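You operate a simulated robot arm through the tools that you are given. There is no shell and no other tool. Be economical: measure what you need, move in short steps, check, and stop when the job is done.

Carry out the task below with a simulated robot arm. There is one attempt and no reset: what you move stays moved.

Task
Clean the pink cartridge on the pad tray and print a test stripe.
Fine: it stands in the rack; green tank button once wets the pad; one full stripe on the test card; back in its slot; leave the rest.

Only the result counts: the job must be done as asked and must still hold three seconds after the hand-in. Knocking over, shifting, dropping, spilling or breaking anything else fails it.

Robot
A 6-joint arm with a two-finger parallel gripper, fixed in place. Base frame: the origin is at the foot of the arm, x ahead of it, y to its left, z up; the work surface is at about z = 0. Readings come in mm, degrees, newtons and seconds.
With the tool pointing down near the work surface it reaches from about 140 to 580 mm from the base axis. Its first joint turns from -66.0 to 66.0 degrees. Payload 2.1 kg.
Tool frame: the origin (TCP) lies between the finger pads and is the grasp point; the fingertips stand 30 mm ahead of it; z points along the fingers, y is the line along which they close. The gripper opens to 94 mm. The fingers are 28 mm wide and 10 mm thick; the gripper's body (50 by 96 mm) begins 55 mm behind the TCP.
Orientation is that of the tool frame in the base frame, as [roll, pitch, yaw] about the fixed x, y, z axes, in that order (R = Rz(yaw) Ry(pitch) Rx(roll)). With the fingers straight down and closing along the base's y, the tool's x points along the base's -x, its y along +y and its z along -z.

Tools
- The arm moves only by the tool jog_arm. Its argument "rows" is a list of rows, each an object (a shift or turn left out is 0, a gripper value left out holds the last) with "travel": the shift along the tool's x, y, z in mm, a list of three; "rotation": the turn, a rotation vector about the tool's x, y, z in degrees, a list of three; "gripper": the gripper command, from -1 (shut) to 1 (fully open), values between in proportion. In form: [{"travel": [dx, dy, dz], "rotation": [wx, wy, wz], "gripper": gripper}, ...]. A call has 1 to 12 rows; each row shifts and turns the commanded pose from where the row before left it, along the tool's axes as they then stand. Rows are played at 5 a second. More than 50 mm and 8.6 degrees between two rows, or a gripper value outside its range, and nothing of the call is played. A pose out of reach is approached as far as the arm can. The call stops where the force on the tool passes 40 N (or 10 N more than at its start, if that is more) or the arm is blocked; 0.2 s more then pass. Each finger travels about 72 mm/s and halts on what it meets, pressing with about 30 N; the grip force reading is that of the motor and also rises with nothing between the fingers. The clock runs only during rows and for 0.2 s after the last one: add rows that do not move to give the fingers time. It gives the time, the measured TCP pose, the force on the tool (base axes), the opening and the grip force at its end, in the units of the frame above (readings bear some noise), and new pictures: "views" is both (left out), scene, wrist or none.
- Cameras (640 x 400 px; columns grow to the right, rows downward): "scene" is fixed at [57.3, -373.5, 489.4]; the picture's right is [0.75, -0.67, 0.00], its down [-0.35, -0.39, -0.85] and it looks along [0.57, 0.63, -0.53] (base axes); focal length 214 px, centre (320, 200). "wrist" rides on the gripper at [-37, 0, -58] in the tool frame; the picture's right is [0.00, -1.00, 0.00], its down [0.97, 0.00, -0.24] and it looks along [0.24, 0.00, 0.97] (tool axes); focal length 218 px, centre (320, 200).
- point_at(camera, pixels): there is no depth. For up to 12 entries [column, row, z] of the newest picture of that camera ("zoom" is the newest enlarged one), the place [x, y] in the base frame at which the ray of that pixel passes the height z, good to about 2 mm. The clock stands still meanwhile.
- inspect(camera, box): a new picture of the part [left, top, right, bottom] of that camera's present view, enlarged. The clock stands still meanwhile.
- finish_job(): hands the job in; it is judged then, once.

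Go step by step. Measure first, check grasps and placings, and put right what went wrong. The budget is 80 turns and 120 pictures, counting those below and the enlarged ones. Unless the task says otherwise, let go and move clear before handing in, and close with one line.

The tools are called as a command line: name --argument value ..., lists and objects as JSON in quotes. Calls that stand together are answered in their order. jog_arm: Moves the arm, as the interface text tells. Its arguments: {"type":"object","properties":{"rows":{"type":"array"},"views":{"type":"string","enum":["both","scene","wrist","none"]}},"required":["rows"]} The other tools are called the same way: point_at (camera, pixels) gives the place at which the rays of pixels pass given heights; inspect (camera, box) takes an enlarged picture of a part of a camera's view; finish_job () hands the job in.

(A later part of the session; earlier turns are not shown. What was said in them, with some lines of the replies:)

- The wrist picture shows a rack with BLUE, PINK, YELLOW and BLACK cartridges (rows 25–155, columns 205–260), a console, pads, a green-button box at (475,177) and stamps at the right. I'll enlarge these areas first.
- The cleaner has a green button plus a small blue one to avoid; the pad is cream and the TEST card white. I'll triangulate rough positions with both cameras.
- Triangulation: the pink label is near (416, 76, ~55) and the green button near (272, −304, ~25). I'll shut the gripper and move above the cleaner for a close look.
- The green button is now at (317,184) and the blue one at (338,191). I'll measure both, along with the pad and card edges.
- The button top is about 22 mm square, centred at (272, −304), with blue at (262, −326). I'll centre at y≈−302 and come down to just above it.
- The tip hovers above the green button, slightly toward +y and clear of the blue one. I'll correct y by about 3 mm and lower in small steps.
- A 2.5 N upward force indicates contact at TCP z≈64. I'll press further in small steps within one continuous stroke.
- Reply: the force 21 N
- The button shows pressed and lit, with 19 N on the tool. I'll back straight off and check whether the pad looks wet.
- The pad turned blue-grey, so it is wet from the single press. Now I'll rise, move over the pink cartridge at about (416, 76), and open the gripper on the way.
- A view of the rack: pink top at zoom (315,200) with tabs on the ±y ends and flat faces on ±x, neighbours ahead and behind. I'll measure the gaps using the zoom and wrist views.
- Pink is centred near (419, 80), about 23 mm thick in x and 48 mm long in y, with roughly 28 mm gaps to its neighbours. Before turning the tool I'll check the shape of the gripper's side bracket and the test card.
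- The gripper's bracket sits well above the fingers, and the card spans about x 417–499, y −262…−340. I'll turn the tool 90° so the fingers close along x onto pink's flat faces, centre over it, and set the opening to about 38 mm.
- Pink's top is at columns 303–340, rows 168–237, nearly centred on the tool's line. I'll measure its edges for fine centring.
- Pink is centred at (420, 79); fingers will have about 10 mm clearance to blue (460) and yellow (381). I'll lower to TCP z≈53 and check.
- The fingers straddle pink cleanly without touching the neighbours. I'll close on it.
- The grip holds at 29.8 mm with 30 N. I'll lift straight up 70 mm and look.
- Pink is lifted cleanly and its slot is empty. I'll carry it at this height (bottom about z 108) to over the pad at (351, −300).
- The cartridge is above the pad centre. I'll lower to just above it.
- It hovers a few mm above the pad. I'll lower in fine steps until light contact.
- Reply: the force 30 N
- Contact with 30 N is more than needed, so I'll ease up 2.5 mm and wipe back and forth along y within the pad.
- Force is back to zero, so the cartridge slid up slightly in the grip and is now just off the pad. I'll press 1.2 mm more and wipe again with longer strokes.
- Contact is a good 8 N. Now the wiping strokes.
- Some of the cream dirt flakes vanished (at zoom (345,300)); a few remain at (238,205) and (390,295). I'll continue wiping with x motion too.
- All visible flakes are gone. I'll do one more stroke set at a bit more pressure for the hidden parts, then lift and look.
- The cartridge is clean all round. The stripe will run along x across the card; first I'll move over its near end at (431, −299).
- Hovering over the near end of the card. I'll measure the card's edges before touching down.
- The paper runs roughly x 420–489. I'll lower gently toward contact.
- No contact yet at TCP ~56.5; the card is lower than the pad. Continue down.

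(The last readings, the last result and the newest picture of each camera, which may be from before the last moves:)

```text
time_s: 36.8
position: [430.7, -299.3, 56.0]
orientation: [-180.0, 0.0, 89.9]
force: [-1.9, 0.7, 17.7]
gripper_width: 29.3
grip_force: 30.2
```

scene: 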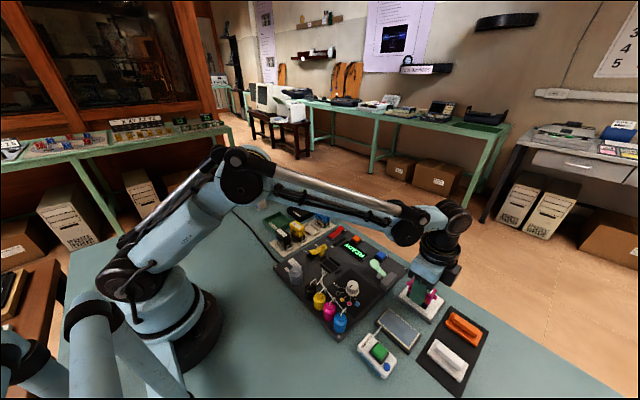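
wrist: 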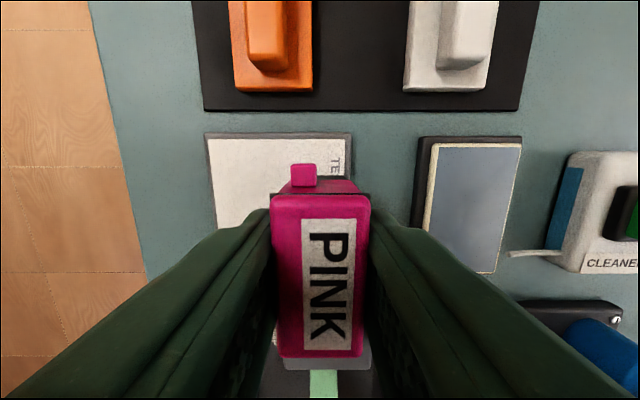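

Contact at 17.7 N. I'll begin the stroke along +x slowly, easing slightly, and check mid-way.

jog_arm --rows '[{"travel": [0, 3, -0.3]}, {"travel": [0, 4, 0]}, {"travel": [0, 4, 0]}, {"travel": [0, 4, 0]}]' --views "none"

inspect --camera "scene" --box '[390, 270, 450, 330]'

```text
time_s: 37.8
position: [446.1, -300.4, 56.9]
orientation: [-180.0, 0.0, 90.0]
force: [-1.6, 0.4, 5.4]
gripper_width: 29.5
grip_force: 30.0
```

```text
6.67 times, centred on (420, 300) of scene
```

zoom: 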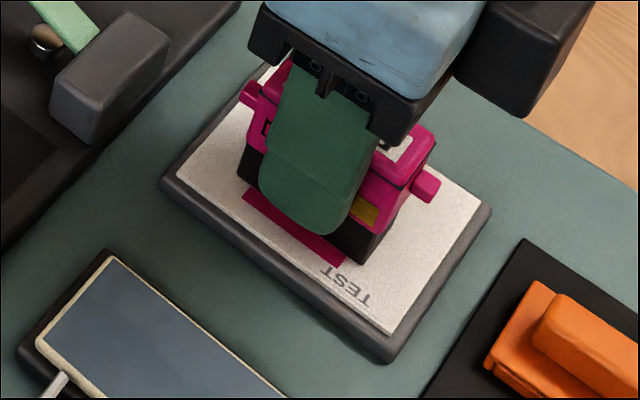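

A pink band is printing behind the cartridge, force 5.4 N. I'll continue the same stroke with slightly more pressure.

jog_arm --rows '[{"travel": [0, 4, 0.4]}, {"travel": [0, 4, 0]}, {"travel": [0, 4, 0]}, {"travel": [0, 4, 0]}]' --views "none"

```text
time_s: 38.8
position: [461.7, -299.5, 55.6]
orientation: [180.0, 0.0, 90.0]
force: [-0.4, -0.2, 1.9]
gripper_width: 29.4
grip_force: 30.6
```

Force has dropped to 1.9 N, so I'll press a touch more before carrying on.

jog_arm --rows '[{"travel": [0, 0, 0.6]}, {"travel": [0, 3, 0.2]}, {"travel": [0, 3, 0]}]' --views "none"

inspect --camera "scene" --box '[390, 270, 450, 330]'

```text
time_s: 39.6
position: [467.9, -300.2, 55.3]
orientation: [-179.9, 0.0, 89.8]
force: [-11.2, -0.4, 30.8]
gripper_width: 29.7
grip_force: 29.6
```

```text
6.67 times, centred on (420, 300) of scene
```

zoom: 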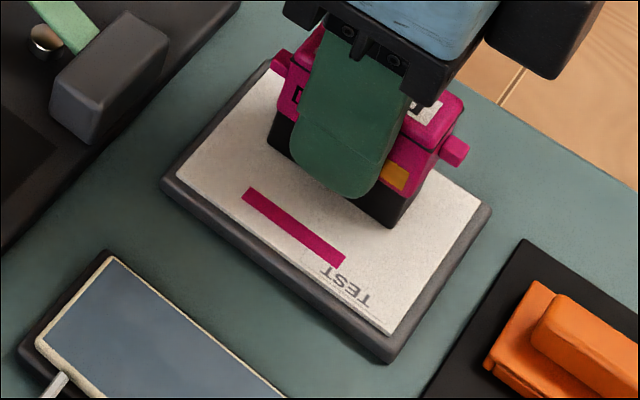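

The mark is a bar from zoom (247,190) to (342,263) and did not lengthen after the first millimetres. I'll measure it before moving on.

point_at --camera "zoom" --pixels '[[251, 186, 8], [346, 257, 8], [339, 268, 8], [242, 195, 8], [272, 72, 8], [178, 176, 8], [391, 334, 8], [480, 207, 8]]'

inspect --camera "scene" --box '[408, 290, 438, 315]'

```text
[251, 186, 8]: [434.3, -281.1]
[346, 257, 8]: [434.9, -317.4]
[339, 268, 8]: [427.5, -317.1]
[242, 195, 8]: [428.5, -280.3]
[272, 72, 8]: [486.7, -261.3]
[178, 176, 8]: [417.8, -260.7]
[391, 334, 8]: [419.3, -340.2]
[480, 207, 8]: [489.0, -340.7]
```

```text
16.00 times, centred on (423, 302) of scene
```

zoom: 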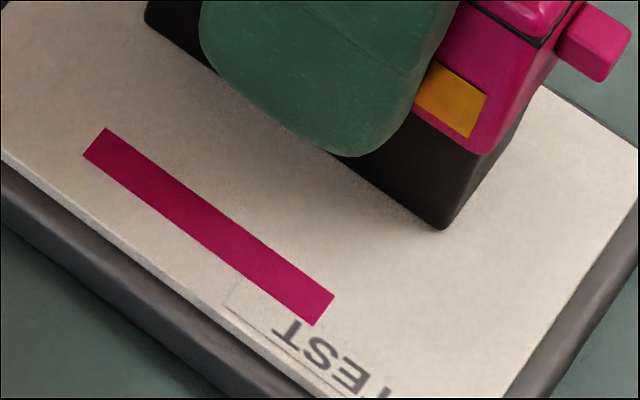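

The bar (37 × 7 mm, centred at (431, −299)) matches exactly where I first pressed, so the cartridge seems to print its whole stripe on the press. I'll lift straight up and see what is underneath.

jog_arm --rows '[{"travel": [0, 0, -10]}, {"travel": [0, 0, -40]}, {"travel": [0, 0, -40]}, {}]'

inspect --camera "scene" --box '[385, 265, 455, 335]'

```text
time_s: 40.6
position: [468.2, -301.0, 144.6]
orientation: [-180.0, 0.0, 90.0]
force: [0.0, -0.6, -0.7]
gripper_width: 29.8
grip_force: 30.0
```

scene: 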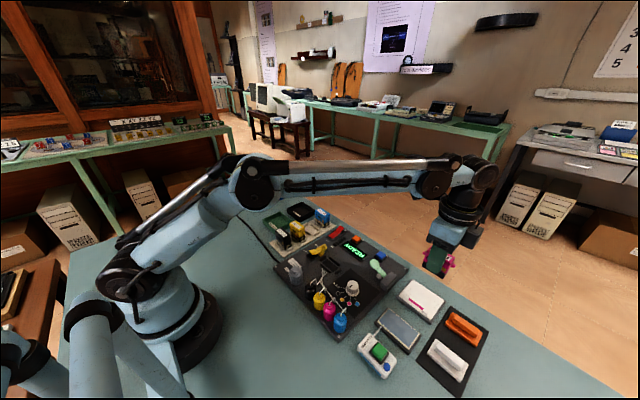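
wrist: 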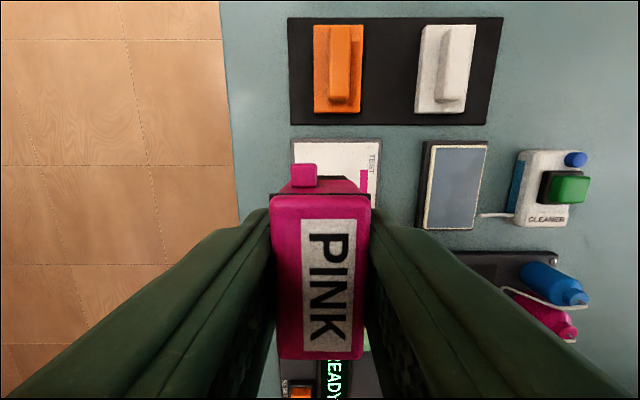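

```text
5.71 times, centred on (420, 300) of scene
```

zoom: 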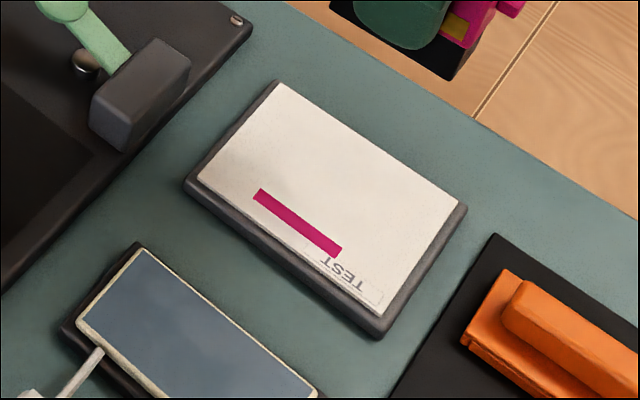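

Exactly one complete, uniform pink stripe is on the card. Now I'll carry the cartridge back over its slot by reversing the commanded shifts (+379 y, −47 x).

jog_arm --rows '[{"travel": [19, -2, -9.6]}, {"travel": [36, -4.5, 0]}, {"travel": [36, -4.5, 0]}, {"travel": [36, -4.5, 0]}, {"travel": [36, -4.5, 0]}, {"travel": [36, -4.5, 0]}, {"travel": [36, -4.5, 0]}, {"travel": [36, -4.5, 0]}, {"travel": [36, -4.5, 0]}, {"travel": [36, -4.5, 0]}, {"travel": [36, -4.5, 0]}, {}]'

inspect --camera "wrist" --box '[210, 130, 430, 250]'

inspect --camera "scene" --box '[270, 160, 370, 260]'

```text
time_s: 43.2
position: [417.8, 78.9, 154.8]
orientation: [-180.0, -0.1, 90.0]
force: [0.7, -0.7, 0.3]
gripper_width: 29.4
grip_force: 29.9
```

scene: 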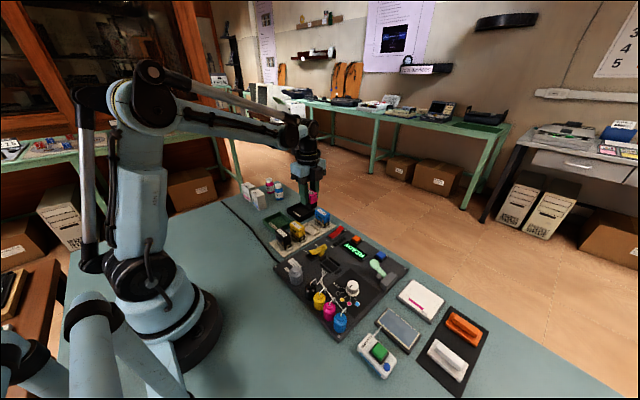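
wrist: 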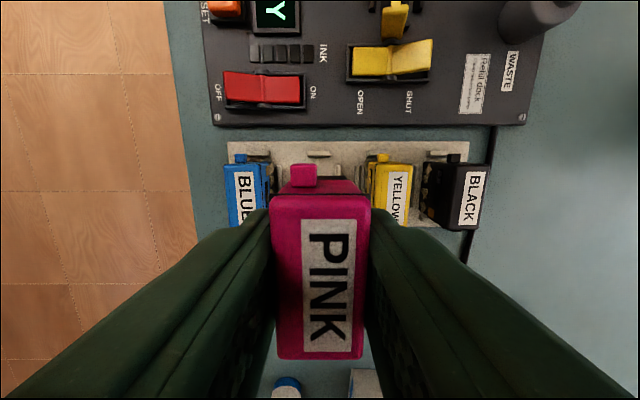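

```text
2.91 times, centred on (320, 190) of wrist
```

zoom: 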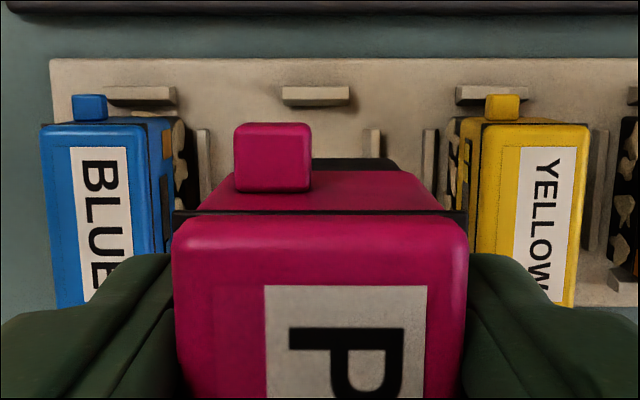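

```text
4.00 times, centred on (320, 210) of scene
```

zoom: 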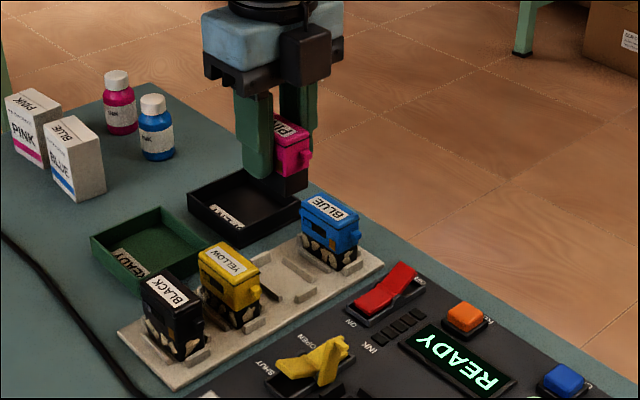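

Pink is back over the empty slot, though the x reading (417.8) and background are 1–2 px off from before. I'll take a still reading or two for averaging.

jog_arm --rows '[{}]' --views "none"

jog_arm --rows '[{}]' --views "none"

jog_arm --rows '[{}]' --views "none"

jog_arm --rows '[{}]' --views "none"

```text
time_s: 43.6
position: [419.8, 79.0, 156.1]
orientation: [-180.0, 0.1, 90.0]
force: [0.9, 0.4, -0.7]
gripper_width: 29.6
grip_force: 29.8
```

```text
time_s: 44.0
position: [418.2, 78.5, 156.3]
orientation: [-180.0, 0.0, 90.0]
force: [-0.4, -0.8, -0.2]
gripper_width: 29.8
grip_force: 30.0
```

```text
time_s: 44.4
position: [418.7, 79.1, 155.9]
orientation: [-180.0, -0.1, 90.0]
force: [-0.9, 0.2, -1.4]
gripper_width: 29.7
grip_force: 30.1
```

```text
time_s: 44.8
position: [418.6, 79.5, 155.9]
orientation: [-180.0, 0.0, 90.0]
force: [-0.2, 0.8, 0.1]
gripper_width: 29.5
grip_force: 30.4
```

Averages are (418.6, 79.0, 155.8) versus (421.3, 79.8) at the grasp, so I'll correct +2.2 x and +0.7 y, then lower to about 15 mm above seating and look.

jog_arm --rows '[{"travel": [0.7, 2.2, 20]}, {"travel": [0, 0, 40]}, {"travel": [0, 0, 26]}, {}]'

inspect --camera "wrist" --box '[130, 110, 510, 350]'

inspect --camera "scene" --box '[285, 195, 345, 255]'

```text
time_s: 45.8
position: [420.6, 79.6, 69.0]
orientation: [180.0, 0.0, 90.0]
force: [-0.5, 0.0, 0.3]
gripper_width: 29.7
grip_force: 29.2
```

scene: 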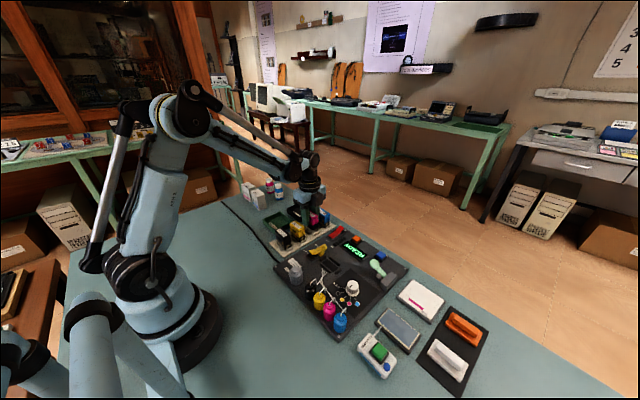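
wrist: 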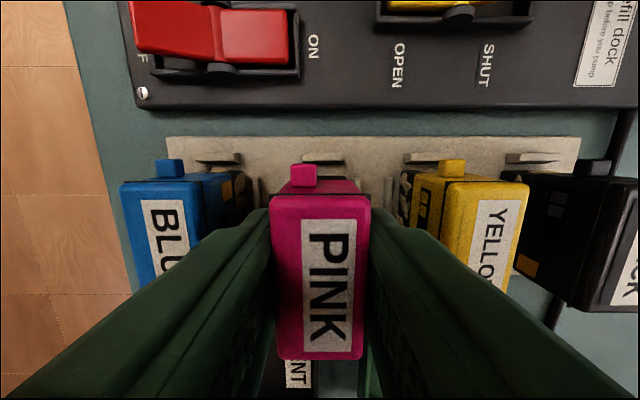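

```text
1.67 times, centred on (320, 230) of wrist
```

zoom: 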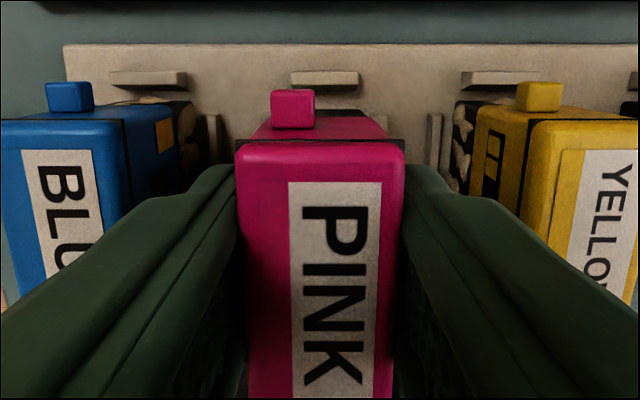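

```text
6.67 times, centred on (315, 225) of scene
```

zoom: 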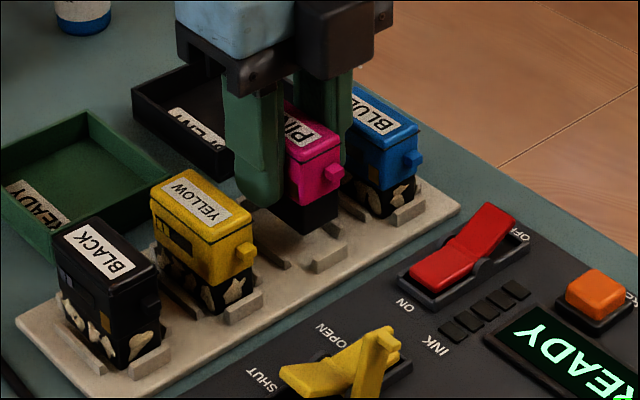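

The cartridge is aligned above its slot, having slid about 3–4 mm up in the grip. I'll lower, nudging y −0.5, then in small force-checked steps.

jog_arm --rows '[{"travel": [-0.5, 0, 6]}, {"travel": [0, 0, 4]}, {"travel": [0, 0, 2]}, {}]' --views "none"

inspect --camera "scene" --box '[295, 205, 335, 245]'

```text
time_s: 46.8
position: [421.9, 79.5, 56.1]
orientation: [180.0, -0.1, 90.0]
force: [-0.3, -0.1, -0.7]
gripper_width: 29.5
grip_force: 30.0
```

```text
10.00 times, centred on (315, 225) of scene
```

zoom: 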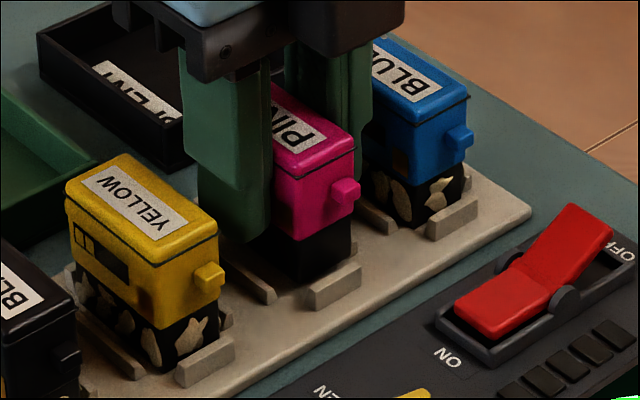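

No contact yet; comparing the tab position (345,195) with the original (340,210) it needs about 4–5 mm more. Stepping down.

jog_arm --rows '[{"travel": [0, 0, 1.2]}, {"travel": [0, 0, 1.2]}, {}]' --views "none"

jog_arm --rows '[{"travel": [0, 0, 1]}, {}]' --views "none"

jog_arm --rows '[{"travel": [0, 0, 1]}, {}]' --views "none"

inspect --camera "scene" --box '[295, 205, 335, 245]'

```text
time_s: 47.6
position: [423.0, 80.2, 53.9]
orientation: [180.0, 0.0, 90.0]
force: [0.7, 0.7, 0.0]
gripper_width: 29.5
grip_force: 30.2
```

```text
time_s: 48.2
position: [423.2, 78.8, 53.8]
orientation: [-180.0, 0.0, 90.0]
force: [-0.3, -0.5, -0.4]
gripper_width: 29.4
grip_force: 29.9
```

```text
time_s: 48.8
position: [421.8, 78.9, 51.5]
orientation: [-179.9, 0.0, 90.0]
force: [-1.1, -0.8, 0.1]
gripper_width: 29.5
grip_force: 29.7
```

```text
10.00 times, centred on (315, 225) of scene
```

zoom: 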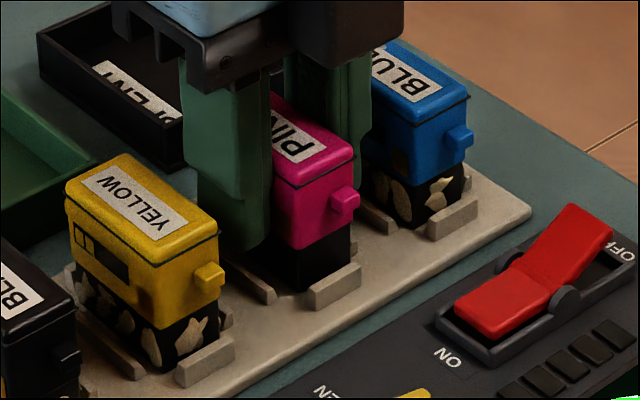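

No contact yet, and the cartridge sits about 0.5 px (≈1 mm) right of its original place in the picture, so I'll correct x by −1.2 and continue down.

jog_arm --rows '[{"travel": [0, -1.2, 0]}, {"travel": [0, 0, 0.8]}, {}]' --views "none"

jog_arm --rows '[{"travel": [0, 0, 0.8]}, {}]' --views "none"

jog_arm --rows '[{"travel": [0, 0, 0.8]}, {}]' --views "none"

inspect --camera "scene" --box '[295, 205, 335, 245]'

```text
time_s: 49.6
position: [422.5, 79.6, 50.8]
orientation: [-180.0, 0.0, 90.0]
force: [0.2, -1.0, 4.8]
gripper_width: 29.9
grip_force: 30.3
```

```text
time_s: 50.2
position: [421.8, 80.4, 50.0]
orientation: [179.8, 0.0, 89.9]
force: [0.3, -0.1, 29.6]
gripper_width: 29.7
grip_force: 29.6
```

```text
time_s: 50.8
position: [421.2, 79.0, 48.5]
orientation: [-180.0, 0.0, 90.0]
force: [0.0, 0.1, 30.4]
gripper_width: 29.4
grip_force: 29.8
```

```text
10.00 times, centred on (315, 225) of scene
```

zoom: 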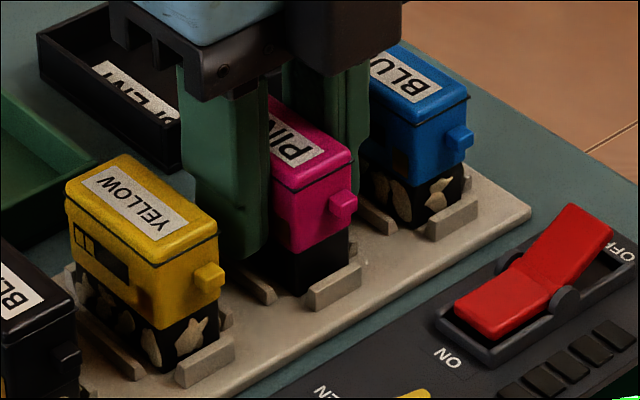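

Force plateaued at 30 N as the grip slips, so the cartridge rests on something; its tab (342,205) is nearly at the original (340,210). I'll relieve the push and inspect closely from both cameras.

jog_arm --rows '[{"travel": [0, 0, -1.2]}, {}]' --views "wrist"

inspect --camera "scene" --box '[305, 212, 333, 240]'

inspect --camera "wrist" --box '[220, 130, 420, 255]'

```text
time_s: 51.4
position: [420.9, 78.0, 50.4]
orientation: [180.0, 0.0, 90.1]
force: [-0.5, -0.1, -0.9]
gripper_width: 29.2
grip_force: 30.5
```

wrist: 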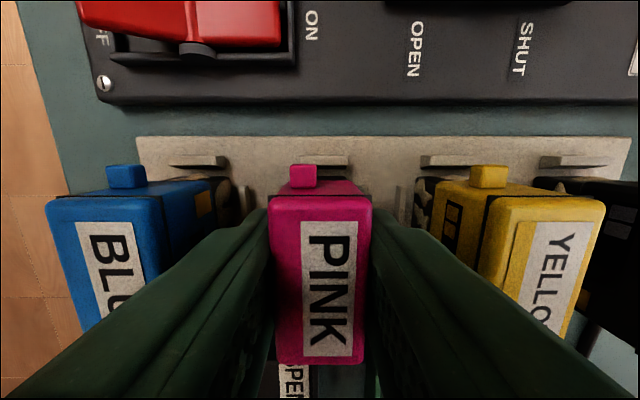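

```text
14.29 times, centred on (319, 226) of scene
```

zoom: 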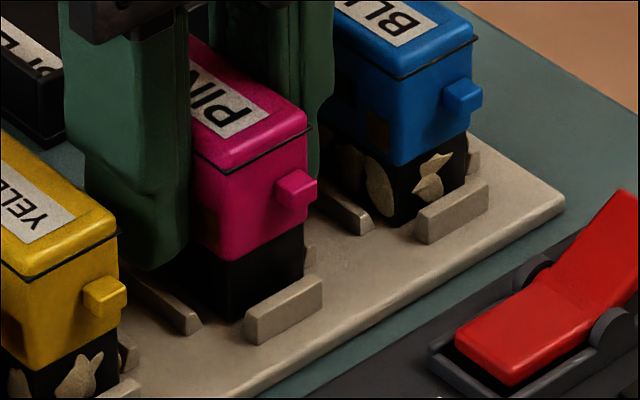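

```text
3.20 times, centred on (320, 192) of wrist
```

zoom: 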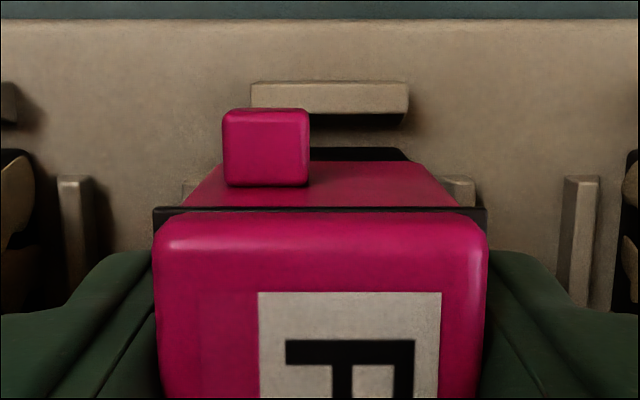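

The geometry fits floor contact (contact at TCP ≈51 matches 54 minus the 3.5 mm slip), and the bottom lies between the rails. I'll lower back 1 mm to light contact and check.

jog_arm --rows '[{"travel": [0, 0, 0.8]}, {}]' --views "none"

jog_arm --rows '[{"travel": [0, 0, 0.4]}, {}]' --views "none"

inspect --camera "scene" --box '[295, 205, 335, 245]'

```text
time_s: 52.0
position: [421.6, 80.2, 50.0]
orientation: [-180.0, 0.0, 89.9]
force: [-1.9, -1.2, 8.3]
gripper_width: 29.6
grip_force: 29.6
```

```text
time_s: 52.6
position: [421.4, 79.3, 48.8]
orientation: [180.0, 0.0, 90.0]
force: [0.7, -2.2, 7.9]
gripper_width: 29.5
grip_force: 30.3
```

```text
10.00 times, centred on (315, 225) of scene
```

zoom: 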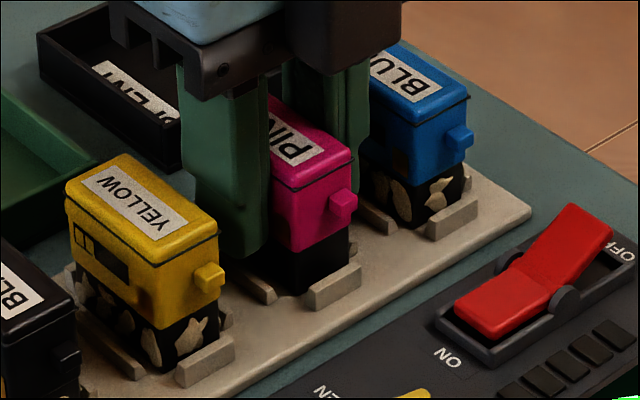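

Light contact at 8 N. I'll open the fingers slightly (to about 38 mm) and see how the cartridge settles.

jog_arm --rows '[{"gripper": -0.3}, {"gripper": -0.2}, {}, {}]' --views "wrist"

inspect --camera "scene" --box '[295, 205, 335, 245]'

```text
time_s: 53.6
position: [422.4, 80.5, 48.3]
orientation: [-179.9, 0.0, 90.0]
force: [-0.5, -0.2, -0.2]
gripper_width: 37.5
grip_force: 0.2
```

wrist: 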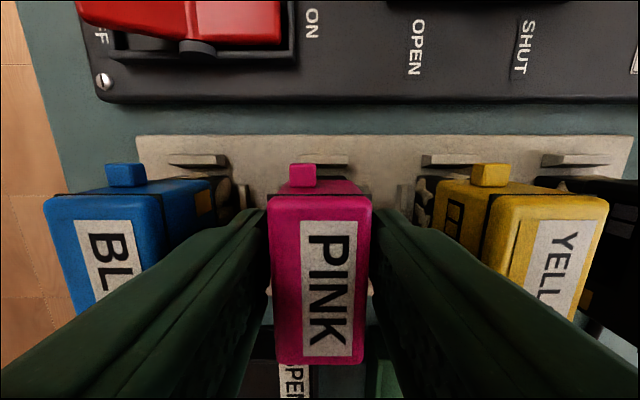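

```text
10.00 times, centred on (315, 225) of scene
```

zoom: 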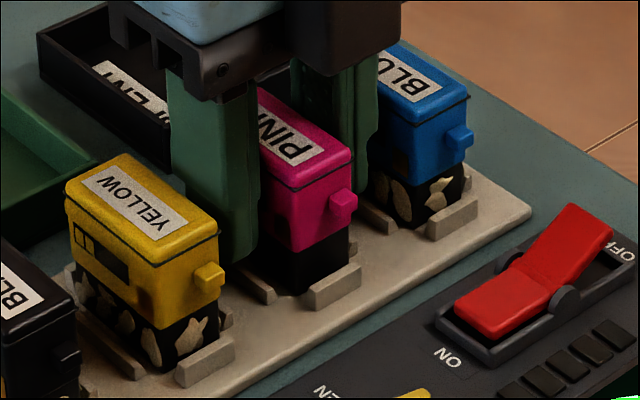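

The cartridge stayed put on release. I'll withdraw straight up and check its seating against the neighbours.

jog_arm --rows '[{"travel": [0, 0, -8]}, {"travel": [0, 0, -30]}, {"travel": [0, 0, -35]}, {"travel": [0, 0, -25]}, {}]'

inspect --camera "scene" --box '[295, 205, 335, 245]'

inspect --camera "wrist" --box '[210, 130, 430, 250]'

```text
time_s: 54.8
position: [420.9, 79.9, 148.4]
orientation: [180.0, 0.0, 90.1]
force: [0.2, -0.8, 0.2]
gripper_width: 37.8
grip_force: 0.1
```

scene: 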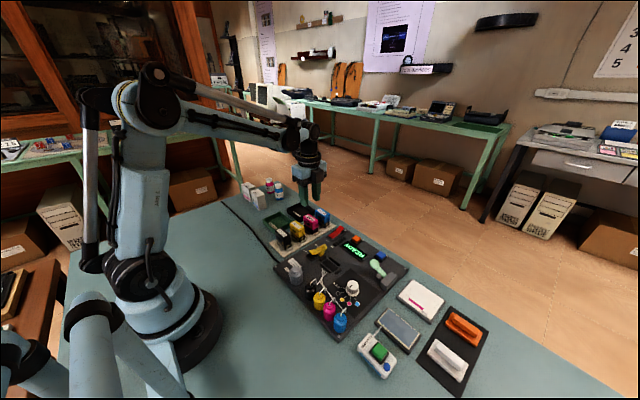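
wrist: 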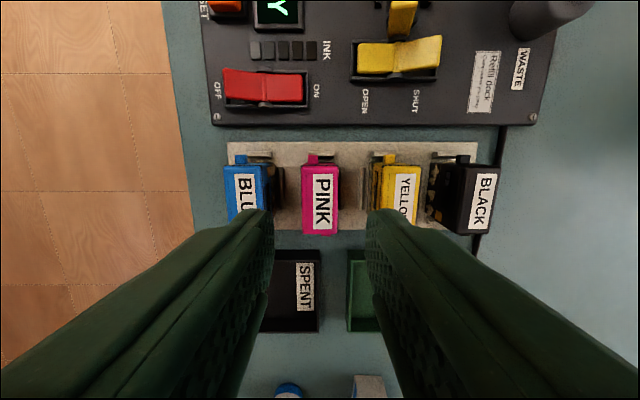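

```text
10.00 times, centred on (315, 225) of scene
```

zoom: 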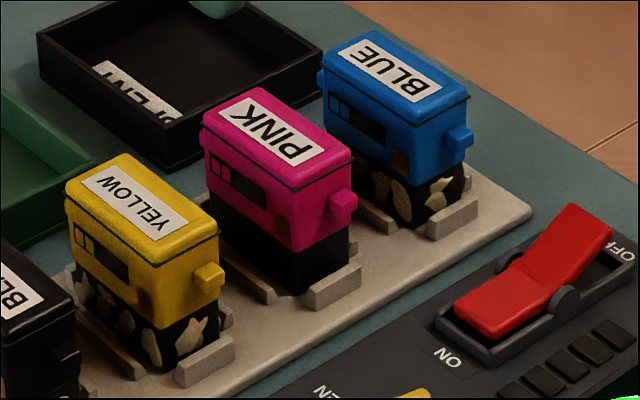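

```text
2.91 times, centred on (320, 190) of wrist
```

zoom: 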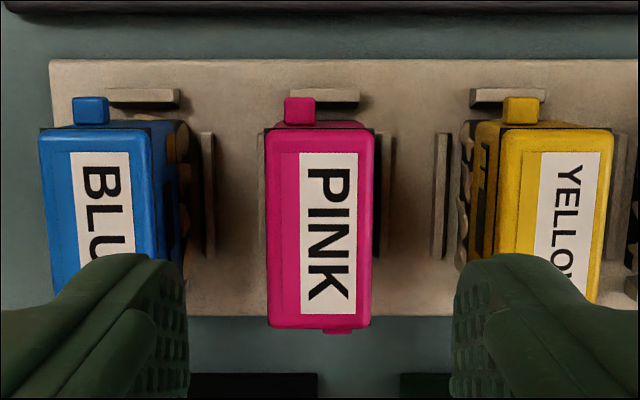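

Pink stands upright and clean between its rails, within about 1 mm of where it started. The pad is wet, the card shows one full stripe, and the arm is clear at z 148, so I'm handing in.

finish_job

```text
The job is handed in.
```

The pink cartridge is cleaned, it printed one full stripe on the test card, and it stands back in its rack slot. I pressed the green button once, and nothing else was moved in the pictures I checked.
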